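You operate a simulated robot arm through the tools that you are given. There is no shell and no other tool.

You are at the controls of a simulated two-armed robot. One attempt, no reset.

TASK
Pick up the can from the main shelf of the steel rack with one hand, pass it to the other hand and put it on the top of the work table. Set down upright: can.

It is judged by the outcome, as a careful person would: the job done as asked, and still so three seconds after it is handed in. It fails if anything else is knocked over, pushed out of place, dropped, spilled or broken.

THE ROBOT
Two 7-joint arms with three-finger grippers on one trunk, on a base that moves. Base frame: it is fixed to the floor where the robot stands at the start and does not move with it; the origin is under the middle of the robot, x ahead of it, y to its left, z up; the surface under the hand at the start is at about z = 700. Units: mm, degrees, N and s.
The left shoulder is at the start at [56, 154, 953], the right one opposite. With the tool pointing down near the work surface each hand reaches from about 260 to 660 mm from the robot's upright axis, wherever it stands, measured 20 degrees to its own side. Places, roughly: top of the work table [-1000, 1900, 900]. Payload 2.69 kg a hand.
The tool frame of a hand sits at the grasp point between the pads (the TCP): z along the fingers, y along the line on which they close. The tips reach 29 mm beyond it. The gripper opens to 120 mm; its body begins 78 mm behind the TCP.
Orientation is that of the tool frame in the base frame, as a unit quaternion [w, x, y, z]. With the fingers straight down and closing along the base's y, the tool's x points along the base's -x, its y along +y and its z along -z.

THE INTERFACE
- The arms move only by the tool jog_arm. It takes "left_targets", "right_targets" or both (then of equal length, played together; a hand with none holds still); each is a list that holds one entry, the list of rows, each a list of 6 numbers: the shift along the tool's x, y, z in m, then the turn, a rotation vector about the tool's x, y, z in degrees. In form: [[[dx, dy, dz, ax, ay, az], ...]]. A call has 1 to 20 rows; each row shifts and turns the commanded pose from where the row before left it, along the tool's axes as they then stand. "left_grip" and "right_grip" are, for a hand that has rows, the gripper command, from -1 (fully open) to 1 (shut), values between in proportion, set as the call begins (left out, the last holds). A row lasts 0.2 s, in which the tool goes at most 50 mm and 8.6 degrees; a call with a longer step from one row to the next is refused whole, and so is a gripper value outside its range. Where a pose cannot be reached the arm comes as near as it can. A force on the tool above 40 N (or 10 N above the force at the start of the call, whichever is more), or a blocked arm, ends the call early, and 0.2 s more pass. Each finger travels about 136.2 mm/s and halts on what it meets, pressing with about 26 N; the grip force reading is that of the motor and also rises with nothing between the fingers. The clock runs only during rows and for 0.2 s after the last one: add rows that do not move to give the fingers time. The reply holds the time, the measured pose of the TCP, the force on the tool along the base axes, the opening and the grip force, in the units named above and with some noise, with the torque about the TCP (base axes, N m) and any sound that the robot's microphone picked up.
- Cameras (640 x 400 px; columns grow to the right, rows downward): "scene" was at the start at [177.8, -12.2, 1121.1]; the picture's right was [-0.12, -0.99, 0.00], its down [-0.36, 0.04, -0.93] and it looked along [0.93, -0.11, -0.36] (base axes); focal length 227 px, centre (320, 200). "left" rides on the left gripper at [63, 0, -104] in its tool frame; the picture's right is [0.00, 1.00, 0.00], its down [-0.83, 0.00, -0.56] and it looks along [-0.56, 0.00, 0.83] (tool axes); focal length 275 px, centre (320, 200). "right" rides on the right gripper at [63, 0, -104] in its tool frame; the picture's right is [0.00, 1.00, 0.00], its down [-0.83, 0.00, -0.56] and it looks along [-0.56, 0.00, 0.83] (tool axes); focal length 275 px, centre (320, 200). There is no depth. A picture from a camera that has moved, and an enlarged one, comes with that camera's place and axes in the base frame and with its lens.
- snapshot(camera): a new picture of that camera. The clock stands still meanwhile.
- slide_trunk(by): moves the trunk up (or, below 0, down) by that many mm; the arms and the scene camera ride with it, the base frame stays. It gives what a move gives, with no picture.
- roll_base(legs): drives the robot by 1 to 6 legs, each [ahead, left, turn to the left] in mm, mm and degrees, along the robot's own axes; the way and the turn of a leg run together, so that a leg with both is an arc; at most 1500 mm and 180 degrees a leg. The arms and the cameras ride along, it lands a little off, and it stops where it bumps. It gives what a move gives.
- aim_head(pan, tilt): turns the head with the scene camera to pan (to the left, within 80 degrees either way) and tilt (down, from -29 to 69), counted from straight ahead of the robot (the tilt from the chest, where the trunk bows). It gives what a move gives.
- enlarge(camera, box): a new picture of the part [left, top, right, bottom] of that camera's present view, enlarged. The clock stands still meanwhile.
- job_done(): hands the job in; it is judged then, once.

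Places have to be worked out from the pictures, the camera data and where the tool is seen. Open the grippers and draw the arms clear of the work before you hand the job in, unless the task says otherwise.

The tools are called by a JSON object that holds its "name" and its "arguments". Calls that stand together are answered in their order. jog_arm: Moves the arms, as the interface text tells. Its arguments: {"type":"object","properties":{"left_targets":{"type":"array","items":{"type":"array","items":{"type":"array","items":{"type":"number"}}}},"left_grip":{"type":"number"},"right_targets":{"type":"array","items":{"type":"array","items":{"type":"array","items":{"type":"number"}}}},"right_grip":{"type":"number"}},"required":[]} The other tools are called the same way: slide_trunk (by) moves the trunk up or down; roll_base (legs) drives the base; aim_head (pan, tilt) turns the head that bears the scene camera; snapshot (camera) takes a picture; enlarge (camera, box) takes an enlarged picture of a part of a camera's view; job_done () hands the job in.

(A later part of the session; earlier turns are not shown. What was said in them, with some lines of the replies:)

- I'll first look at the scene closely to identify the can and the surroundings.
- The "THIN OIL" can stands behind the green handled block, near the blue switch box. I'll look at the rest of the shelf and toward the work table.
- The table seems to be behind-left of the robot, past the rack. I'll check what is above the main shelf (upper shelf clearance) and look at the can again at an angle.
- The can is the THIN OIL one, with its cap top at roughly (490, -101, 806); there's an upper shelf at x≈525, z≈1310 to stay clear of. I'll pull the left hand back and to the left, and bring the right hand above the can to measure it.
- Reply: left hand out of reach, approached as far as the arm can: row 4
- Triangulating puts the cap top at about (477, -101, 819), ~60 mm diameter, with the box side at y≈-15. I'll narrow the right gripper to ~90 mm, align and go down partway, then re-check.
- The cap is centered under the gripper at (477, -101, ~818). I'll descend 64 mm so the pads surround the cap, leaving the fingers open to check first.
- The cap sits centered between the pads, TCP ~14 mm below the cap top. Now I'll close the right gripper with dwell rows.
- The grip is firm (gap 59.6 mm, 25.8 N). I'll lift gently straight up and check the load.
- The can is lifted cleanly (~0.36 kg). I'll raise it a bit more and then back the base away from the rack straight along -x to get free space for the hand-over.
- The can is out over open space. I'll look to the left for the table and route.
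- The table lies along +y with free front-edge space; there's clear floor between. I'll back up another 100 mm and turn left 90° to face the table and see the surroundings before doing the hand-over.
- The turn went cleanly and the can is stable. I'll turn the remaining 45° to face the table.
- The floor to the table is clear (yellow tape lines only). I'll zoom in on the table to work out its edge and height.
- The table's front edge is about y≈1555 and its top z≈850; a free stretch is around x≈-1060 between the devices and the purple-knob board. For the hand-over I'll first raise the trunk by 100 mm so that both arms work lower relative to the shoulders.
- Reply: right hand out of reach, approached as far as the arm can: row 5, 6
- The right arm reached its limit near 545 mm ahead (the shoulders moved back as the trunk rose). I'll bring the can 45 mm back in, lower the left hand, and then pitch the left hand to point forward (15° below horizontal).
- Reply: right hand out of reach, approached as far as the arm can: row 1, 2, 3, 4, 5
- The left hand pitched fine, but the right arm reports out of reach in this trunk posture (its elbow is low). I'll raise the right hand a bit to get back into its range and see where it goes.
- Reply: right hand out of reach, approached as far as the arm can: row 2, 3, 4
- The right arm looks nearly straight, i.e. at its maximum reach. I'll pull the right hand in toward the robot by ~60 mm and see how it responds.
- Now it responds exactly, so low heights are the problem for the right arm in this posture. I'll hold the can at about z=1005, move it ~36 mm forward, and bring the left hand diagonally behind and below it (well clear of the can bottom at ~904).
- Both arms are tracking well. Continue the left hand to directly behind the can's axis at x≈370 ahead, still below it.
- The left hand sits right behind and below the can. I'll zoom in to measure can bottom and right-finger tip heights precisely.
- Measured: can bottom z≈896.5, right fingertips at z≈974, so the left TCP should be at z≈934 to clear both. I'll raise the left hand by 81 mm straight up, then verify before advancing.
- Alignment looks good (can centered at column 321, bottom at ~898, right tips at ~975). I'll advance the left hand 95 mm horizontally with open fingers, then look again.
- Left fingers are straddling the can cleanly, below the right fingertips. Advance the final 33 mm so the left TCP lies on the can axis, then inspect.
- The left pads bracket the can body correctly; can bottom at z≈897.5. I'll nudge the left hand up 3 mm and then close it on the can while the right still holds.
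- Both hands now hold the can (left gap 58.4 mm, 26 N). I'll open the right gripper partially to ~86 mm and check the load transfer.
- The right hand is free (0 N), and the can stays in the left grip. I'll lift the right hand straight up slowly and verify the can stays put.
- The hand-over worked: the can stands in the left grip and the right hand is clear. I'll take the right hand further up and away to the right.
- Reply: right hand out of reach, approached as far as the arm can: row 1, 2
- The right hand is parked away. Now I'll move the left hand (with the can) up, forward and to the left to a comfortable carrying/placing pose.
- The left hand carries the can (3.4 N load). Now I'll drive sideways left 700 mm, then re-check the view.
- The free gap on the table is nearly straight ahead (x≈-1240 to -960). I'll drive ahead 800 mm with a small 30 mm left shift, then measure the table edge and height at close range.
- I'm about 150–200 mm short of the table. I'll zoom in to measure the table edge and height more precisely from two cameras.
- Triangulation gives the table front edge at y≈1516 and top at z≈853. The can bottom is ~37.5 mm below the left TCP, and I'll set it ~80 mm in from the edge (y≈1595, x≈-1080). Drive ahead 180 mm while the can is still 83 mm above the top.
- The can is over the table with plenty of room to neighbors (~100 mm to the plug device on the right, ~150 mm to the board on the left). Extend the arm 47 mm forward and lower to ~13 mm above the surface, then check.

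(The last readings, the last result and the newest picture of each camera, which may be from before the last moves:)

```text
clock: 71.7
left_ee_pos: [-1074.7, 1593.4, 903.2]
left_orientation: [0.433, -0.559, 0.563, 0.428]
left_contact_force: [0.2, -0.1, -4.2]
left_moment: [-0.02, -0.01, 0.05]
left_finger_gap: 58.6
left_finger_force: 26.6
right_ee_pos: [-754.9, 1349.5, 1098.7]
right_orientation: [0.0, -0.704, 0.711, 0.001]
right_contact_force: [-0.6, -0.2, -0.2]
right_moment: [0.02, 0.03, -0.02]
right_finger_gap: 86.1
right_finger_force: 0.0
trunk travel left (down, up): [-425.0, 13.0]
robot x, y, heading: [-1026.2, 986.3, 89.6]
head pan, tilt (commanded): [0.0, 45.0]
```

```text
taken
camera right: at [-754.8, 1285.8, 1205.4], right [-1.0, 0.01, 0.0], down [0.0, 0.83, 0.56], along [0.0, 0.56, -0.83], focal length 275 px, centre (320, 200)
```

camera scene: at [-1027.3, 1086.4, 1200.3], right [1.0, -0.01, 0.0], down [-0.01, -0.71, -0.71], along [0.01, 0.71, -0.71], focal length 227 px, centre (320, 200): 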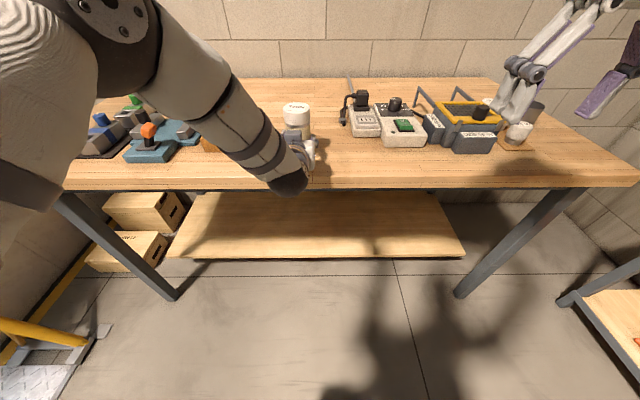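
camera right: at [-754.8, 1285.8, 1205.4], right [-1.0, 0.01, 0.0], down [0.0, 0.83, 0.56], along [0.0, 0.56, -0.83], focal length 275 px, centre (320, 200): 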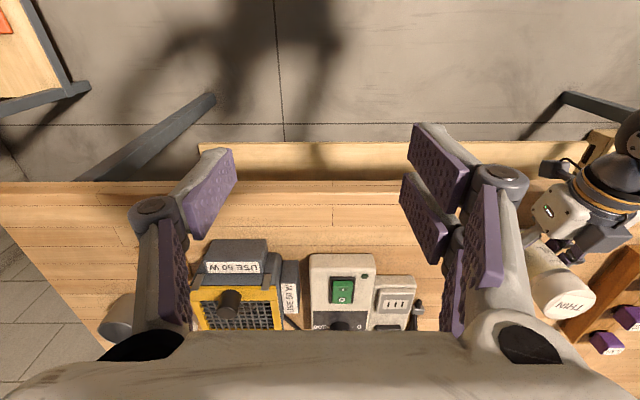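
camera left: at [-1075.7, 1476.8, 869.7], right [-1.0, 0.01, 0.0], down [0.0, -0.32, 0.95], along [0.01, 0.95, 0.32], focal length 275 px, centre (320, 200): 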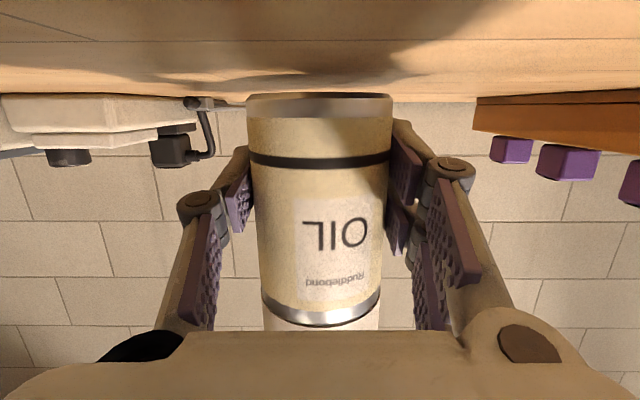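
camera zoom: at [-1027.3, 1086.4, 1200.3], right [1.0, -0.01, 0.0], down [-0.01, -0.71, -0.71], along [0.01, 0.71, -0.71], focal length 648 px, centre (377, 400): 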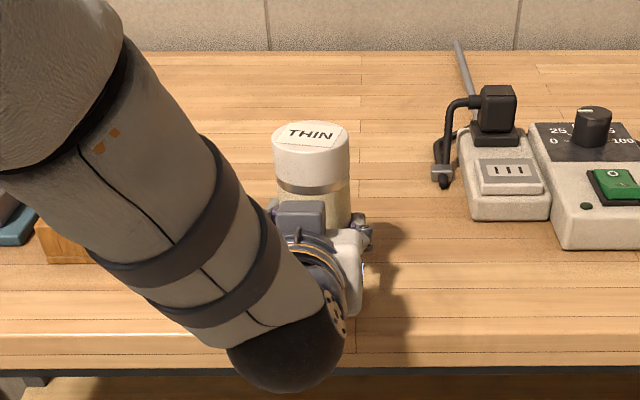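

The can is hovering ~12 mm above the tabletop. Lower in 3 mm steps, watching the vertical force for contact.

{"name": "jog_arm", "arguments": {"left_targets": [[[0.0029, 0, 0.00078, 0, 0, 0], [0.0029, 0, 0.00078, 0, 0, 0], [0.0029, 0, 0.00078, 0, 0, 0], [0, 0, 0, 0, 0, 0]]], "left_grip": 1}}

{"name": "snapshot", "arguments": {"camera": "left"}}

```text
clock: 72.7
left_ee_pos: [-1075.7, 1594.3, 898.8]
left_orientation: [0.434, -0.557, 0.563, 0.429]
left_contact_force: [0.5, -0.8, 6.2]
left_moment: [-0.18, 0.13, -0.03]
left_finger_gap: 58.3
left_finger_force: 25.8
right_ee_pos: [-755.6, 1349.1, 1100.5]
right_orientation: [0.001, -0.703, 0.711, 0.001]
right_contact_force: [0.3, 0.0, -0.7]
right_moment: [0.01, -0.05, 0.01]
right_finger_gap: 85.9
right_finger_force: 0.0
trunk travel left (down, up): [-425.0, 13.0]
robot x, y, heading: [-1022.8, 990.5, 89.5]
head pan, tilt (commanded): [0.0, 45.0]
```

```text
taken
camera left: at [-1075.8, 1478.1, 863.7], right [-1.0, 0.01, 0.0], down [0.0, -0.33, 0.95], along [0.01, 0.95, 0.33], focal length 275 px, centre (320, 200)
```

left: 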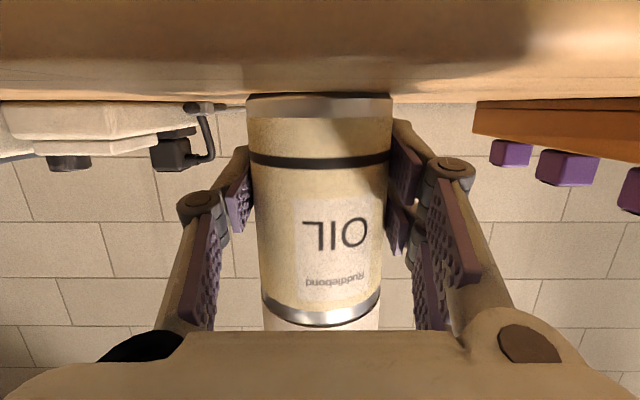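

Vertical force jumped from -4.2 to +6.2 N at TCP z≈898, indicating contact close under the can. I'll zoom in to verify it's the can's base on the table.

{"name": "enlarge", "arguments": {"camera": "left", "box": [200, 40, 440, 180]}}

{"name": "enlarge", "arguments": {"camera": "right", "box": [500, 100, 640, 340]}}

```text
2.67 times, centred on (320, 110) of left
camera zoom: at [-1075.8, 1478.1, 863.7], right [-1.0, 0.01, 0.0], down [0.0, -0.33, 0.95], along [0.01, 0.95, 0.33], focal length 734 px, centre (320, 440)
```

zoom: 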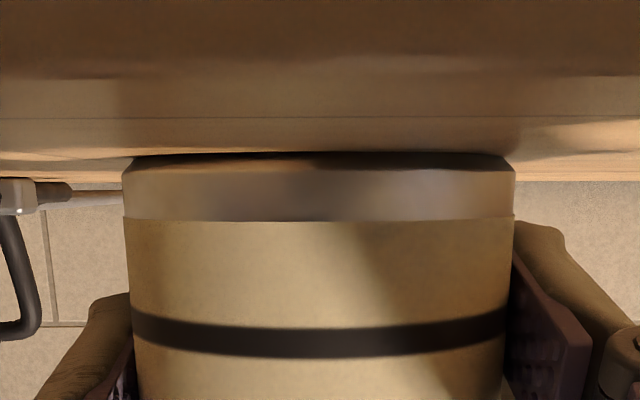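

```text
1.67 times, centred on (570, 220) of right
camera zoom: at [-754.7, 1284.8, 1206.0], right [-1.0, 0.01, 0.0], down [0.0, 0.83, 0.56], along [0.0, 0.56, -0.83], focal length 459 px, centre (-97, 167)
```

zoom: 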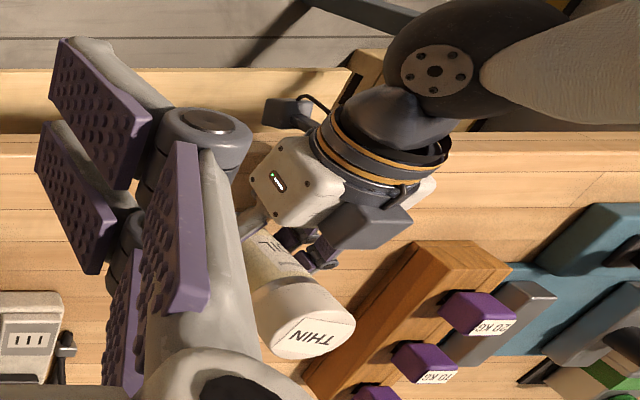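

The zoomed view shows the can's base meeting the tabletop (contact at z≈860), with contact centred under the can. I'll ease the pressure by ~2 mm so the weight just rests on the table before releasing.

{"name": "jog_arm", "arguments": {"left_targets": [[[-0.0019, 0, -0.0005, 0, 0, 0], [0, 0, 0, 0, 0, 0], [0, 0, 0, 0, 0, 0]]], "left_grip": 1}}

{"name": "enlarge", "arguments": {"camera": "left", "box": [200, 40, 440, 180]}}

```text
clock: 73.5
left_ee_pos: [-1075.6, 1594.4, 897.1]
left_orientation: [0.433, -0.559, 0.563, 0.429]
left_contact_force: [-0.5, 1.8, 2.7]
left_moment: [0.18, 0.09, -0.05]
left_finger_gap: 58.3
left_finger_force: 25.8
right_ee_pos: [-753.5, 1349.6, 1099.6]
right_orientation: [0.0, -0.703, 0.711, -0.001]
right_contact_force: [-0.7, -0.7, 0.2]
right_moment: [-0.02, 0.01, 0.02]
right_finger_gap: 85.7
right_finger_force: 0.0
trunk travel left (down, up): [-425.0, 13.0]
robot x, y, heading: [-1030.1, 987.0, 89.4]
head pan, tilt (commanded): [0.0, 45.0]
```

```text
2.67 times, centred on (320, 110) of left
camera zoom: at [-1075.8, 1478.1, 864.3], right [-1.0, 0.01, 0.0], down [0.0, -0.32, 0.95], along [0.01, 0.95, 0.32], focal length 734 px, centre (320, 440)
```

zoom: 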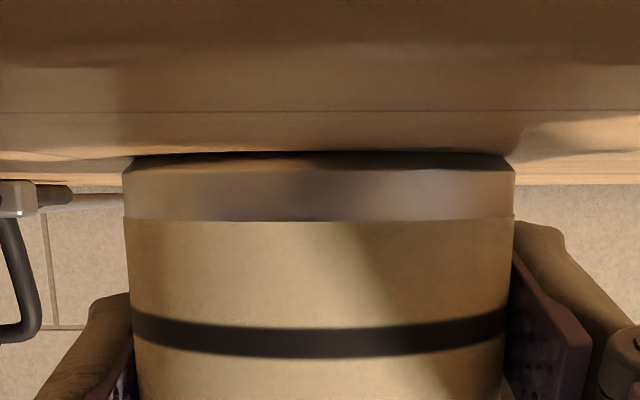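

The load is nearly neutral (+2.7 N). Now I'll open the left gripper to ~90 mm with dwell and check the can stands.

{"name": "jog_arm", "arguments": {"left_targets": [[[0, 0, 0, 0, 0, 0], [0, 0, 0, 0, 0, 0], [0, 0, 0, 0, 0, 0], [0, 0, 0, 0, 0, 0]]], "left_grip": -0.5}}

{"name": "snapshot", "arguments": {"camera": "left"}}

{"name": "enlarge", "arguments": {"camera": "right", "box": [500, 100, 640, 340]}}

```text
clock: 74.5
left_ee_pos: [-1075.4, 1594.8, 899.3]
left_orientation: [0.433, -0.558, 0.564, 0.428]
left_contact_force: [-0.3, 0.3, -0.1]
left_moment: [0.0, 0.02, 0.02]
left_finger_gap: 89.7
left_finger_force: 0.0
right_ee_pos: [-755.1, 1348.5, 1099.1]
right_orientation: [-0.001, -0.703, 0.711, 0.0]
right_contact_force: [0.6, 0.4, -0.7]
right_moment: [-0.01, -0.01, -0.03]
right_finger_gap: 85.9
right_finger_force: 0.1
trunk travel left (down, up): [-425.0, 13.0]
robot x, y, heading: [-1029.9, 989.2, 89.6]
head pan, tilt (commanded): [0.0, 45.0]
```

```text
taken
camera left: at [-1075.9, 1478.0, 864.4], right [-1.0, 0.01, 0.0], down [0.0, -0.32, 0.95], along [0.01, 0.95, 0.32], focal length 275 px, centre (320, 200)
```

left: 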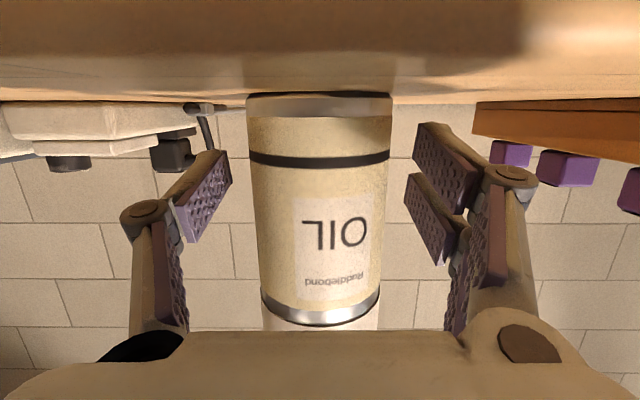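

```text
1.67 times, centred on (570, 220) of right
camera zoom: at [-754.8, 1285.6, 1205.4], right [-1.0, 0.01, 0.0], down [0.0, 0.83, 0.56], along [0.0, 0.56, -0.83], focal length 459 px, centre (-97, 167)
```

zoom: 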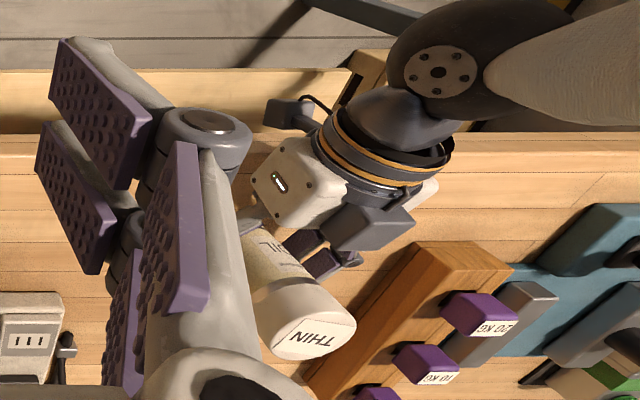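

The can stands upright by itself on the table. Now I'll withdraw the left hand straight back along its axis (back and slightly up), fingers open.

{"name": "jog_arm", "arguments": {"left_targets": [[[0, 0, -0.008, 0, 0, 0], [0, 0, -0.012, 0, 0, 0], [0, 0, -0.015, 0, 0, 0], [0, 0, -0.015, 0, 0, 0], [0, 0, -0.015, 0, 0, 0], [0, 0, -0.015, 0, 0, 0], [0, 0, -0.015, 0, 0, 0], [0, 0, -0.015, 0, 0, 0], [0, 0, -0.015, 0, 0, 0], [0, 0, 0, 0, 0, 0]]], "left_grip": -0.5}}

{"name": "snapshot", "arguments": {"camera": "left"}}

{"name": "snapshot", "arguments": {"camera": "scene"}}

```text
clock: 76.7
left_ee_pos: [-1076.2, 1474.4, 928.1]
left_orientation: [0.433, -0.559, 0.563, 0.428]
left_contact_force: [0.1, 0.9, 0.0]
left_moment: [0.01, -0.01, 0.0]
left_finger_gap: 90.1
left_finger_force: 0.1
right_ee_pos: [-754.4, 1350.3, 1100.1]
right_orientation: [0.0, -0.704, 0.711, 0.0]
right_contact_force: [0.3, -0.5, 0.8]
right_moment: [-0.01, 0.0, 0.01]
right_finger_gap: 85.9
right_finger_force: 0.0
trunk travel left (down, up): [-425.0, 13.0]
robot x, y, heading: [-1027.4, 987.8, 89.5]
head pan, tilt (commanded): [0.0, 45.0]
```

```text
taken
camera left: at [-1076.1, 1356.8, 894.5], right [-1.0, 0.01, 0.0], down [0.0, -0.32, 0.95], along [0.01, 0.95, 0.32], focal length 275 px, centre (320, 200)
```

left: 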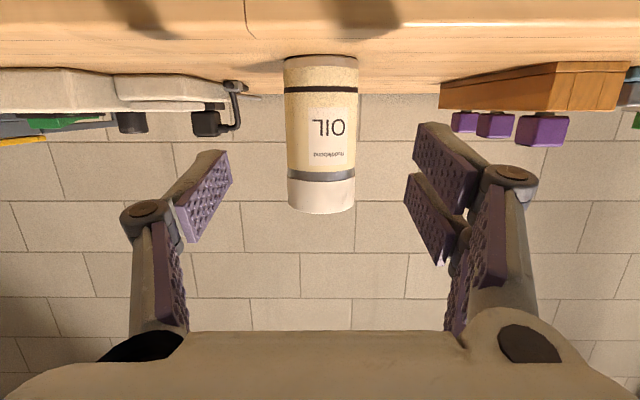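

```text
taken
camera scene: at [-1027.3, 1086.3, 1200.3], right [1.0, -0.01, 0.0], down [-0.01, -0.71, -0.71], along [0.01, 0.71, -0.71], focal length 227 px, centre (320, 200)
```

scene: 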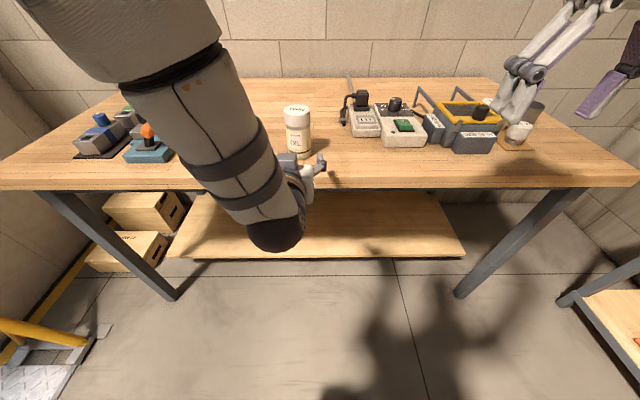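

The can stands upright on the tabletop, clear of other items. I'll back the base off 250 mm, open both grippers fully, and take a final look.

{"name": "roll_base", "arguments": {"legs": [[-250, 0, 0]]}}

{"name": "jog_arm", "arguments": {"left_targets": [[[0, 0, 0, 0, 0, 0], [0, 0, 0, 0, 0, 0], [0, 0, 0, 0, 0, 0]]], "right_targets": [[[0, 0, 0, 0, 0, 0], [0, 0, 0, 0, 0, 0], [0, 0, 0, 0, 0, 0]]], "left_grip": -1, "right_grip": -1}}

{"name": "aim_head", "arguments": {"pan": 0, "tilt": 25}}

{"name": "snapshot", "arguments": {"camera": "scene"}}

{"name": "enlarge", "arguments": {"camera": "scene", "box": [220, 140, 420, 280]}}

{"name": "snapshot", "arguments": {"camera": "left"}}

```text
clock: 78.5
left_ee_pos: [-1076.3, 1225.4, 928.6]
left_orientation: [0.433, -0.558, 0.564, 0.427]
left_contact_force: [-0.6, 0.3, 0.4]
left_moment: [-0.01, 0.02, 0.03]
left_finger_gap: 90.2
left_finger_force: 0.0
right_ee_pos: [-757.5, 1101.1, 1100.4]
right_orientation: [0.0, -0.703, 0.712, 0.0]
right_contact_force: [-0.3, -0.1, 0.1]
right_moment: [0.05, -0.04, 0.01]
right_finger_gap: 85.9
right_finger_force: 0.1
trunk travel left (down, up): [-425.0, 13.0]
robot x, y, heading: [-1027.5, 738.9, 89.3]
head pan, tilt (commanded): [0.0, 45.0]
```

```text
clock: 79.3
left_ee_pos: [-1077.1, 1226.5, 929.1]
left_orientation: [0.433, -0.559, 0.564, 0.428]
left_contact_force: [-0.3, 0.2, -0.4]
left_moment: [-0.02, -0.01, 0.03]
left_finger_gap: 119.9
left_finger_force: 0.0
right_ee_pos: [-757.0, 1102.3, 1099.8]
right_orientation: [0.0, -0.703, 0.711, 0.0]
right_contact_force: [0.0, -0.1, 0.6]
right_moment: [-0.01, 0.0, 0.01]
right_finger_gap: 120.3
right_finger_force: 0.1
trunk travel left (down, up): [-425.0, 13.0]
robot x, y, heading: [-1030.4, 740.0, 89.1]
head pan, tilt (commanded): [0.0, 45.0]
```

```text
clock: 80.2
left_ee_pos: [-1076.2, 1226.9, 928.7]
left_orientation: [0.433, -0.558, 0.564, 0.428]
left_contact_force: [0.1, -0.4, -1.1]
left_moment: [-0.02, 0.01, -0.04]
left_finger_gap: 120.0
left_finger_force: 0.0
right_ee_pos: [-755.6, 1100.8, 1100.0]
right_orientation: [0.0, -0.703, 0.711, -0.001]
right_contact_force: [-1.6, 0.3, 0.4]
right_moment: [0.02, 0.0, 0.02]
right_finger_gap: 120.1
right_finger_force: 0.0
trunk travel left (down, up): [-425.0, 13.0]
robot x, y, heading: [-1031.6, 741.0, 89.2]
head pan, tilt (commanded): [0.0, 25.0]
```

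```text
taken
camera scene: at [-1029.5, 849.4, 1230.8], right [1.0, -0.01, 0.0], down [-0.01, -0.42, -0.91], along [0.01, 0.91, -0.42], focal length 227 px, centre (320, 200)
```

scene: 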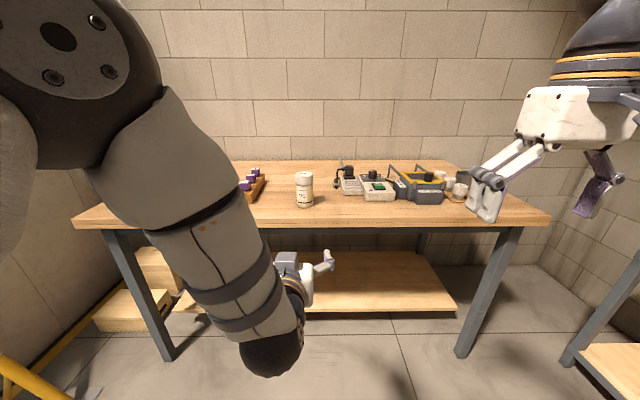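

```text
2.86 times, centred on (320, 210) of scene
camera zoom: at [-1029.5, 849.4, 1230.8], right [1.0, -0.01, 0.0], down [-0.01, -0.42, -0.91], along [0.01, 0.91, -0.42], focal length 648 px, centre (320, 171)
```

zoom: 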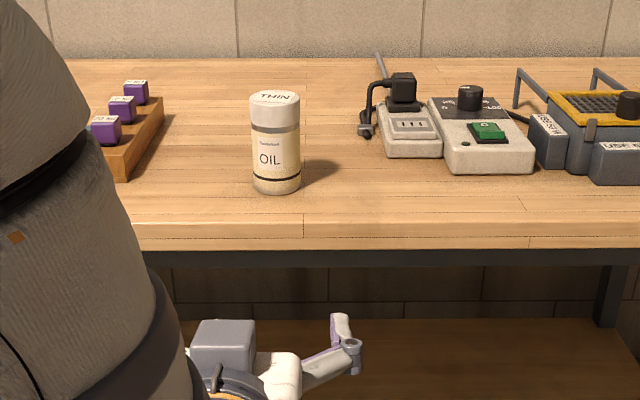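

```text
taken
camera left: at [-1077.8, 1109.4, 894.5], right [-1.0, 0.01, 0.0], down [0.0, -0.32, 0.95], along [0.01, 0.95, 0.32], focal length 275 px, centre (320, 200)
```

left: 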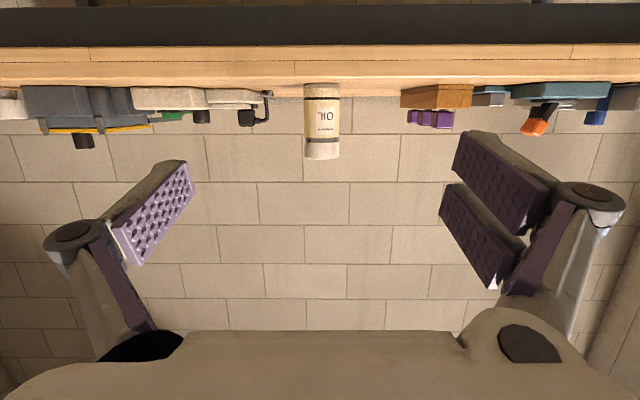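

The can stands upright on the work table with nothing else moved; both grippers are open and the arms are well clear. Handing in the job.

{"name": "job_done", "arguments": {}}

```text
The job is handed in.
```

The can from the main shelf of the rack is now standing upright on the work table, and I handed the job in.

- **Pick and pass:** the right hand picked it up by the cap and passed it in mid-air to the left hand, which set it down.
- **Placement:** it stands about 80 mm in from the table's front edge. It sits between the board with the purple knobs and the grey devices.
- **Surroundings:** the last pictures show it upright and nothing else on the table disturbed. I didn't look back at the rack after leaving it, but nothing there was touched when the can was lifted off.
- **Robot:** both grippers are open, and the robot is backed about 250 mm away from the table.
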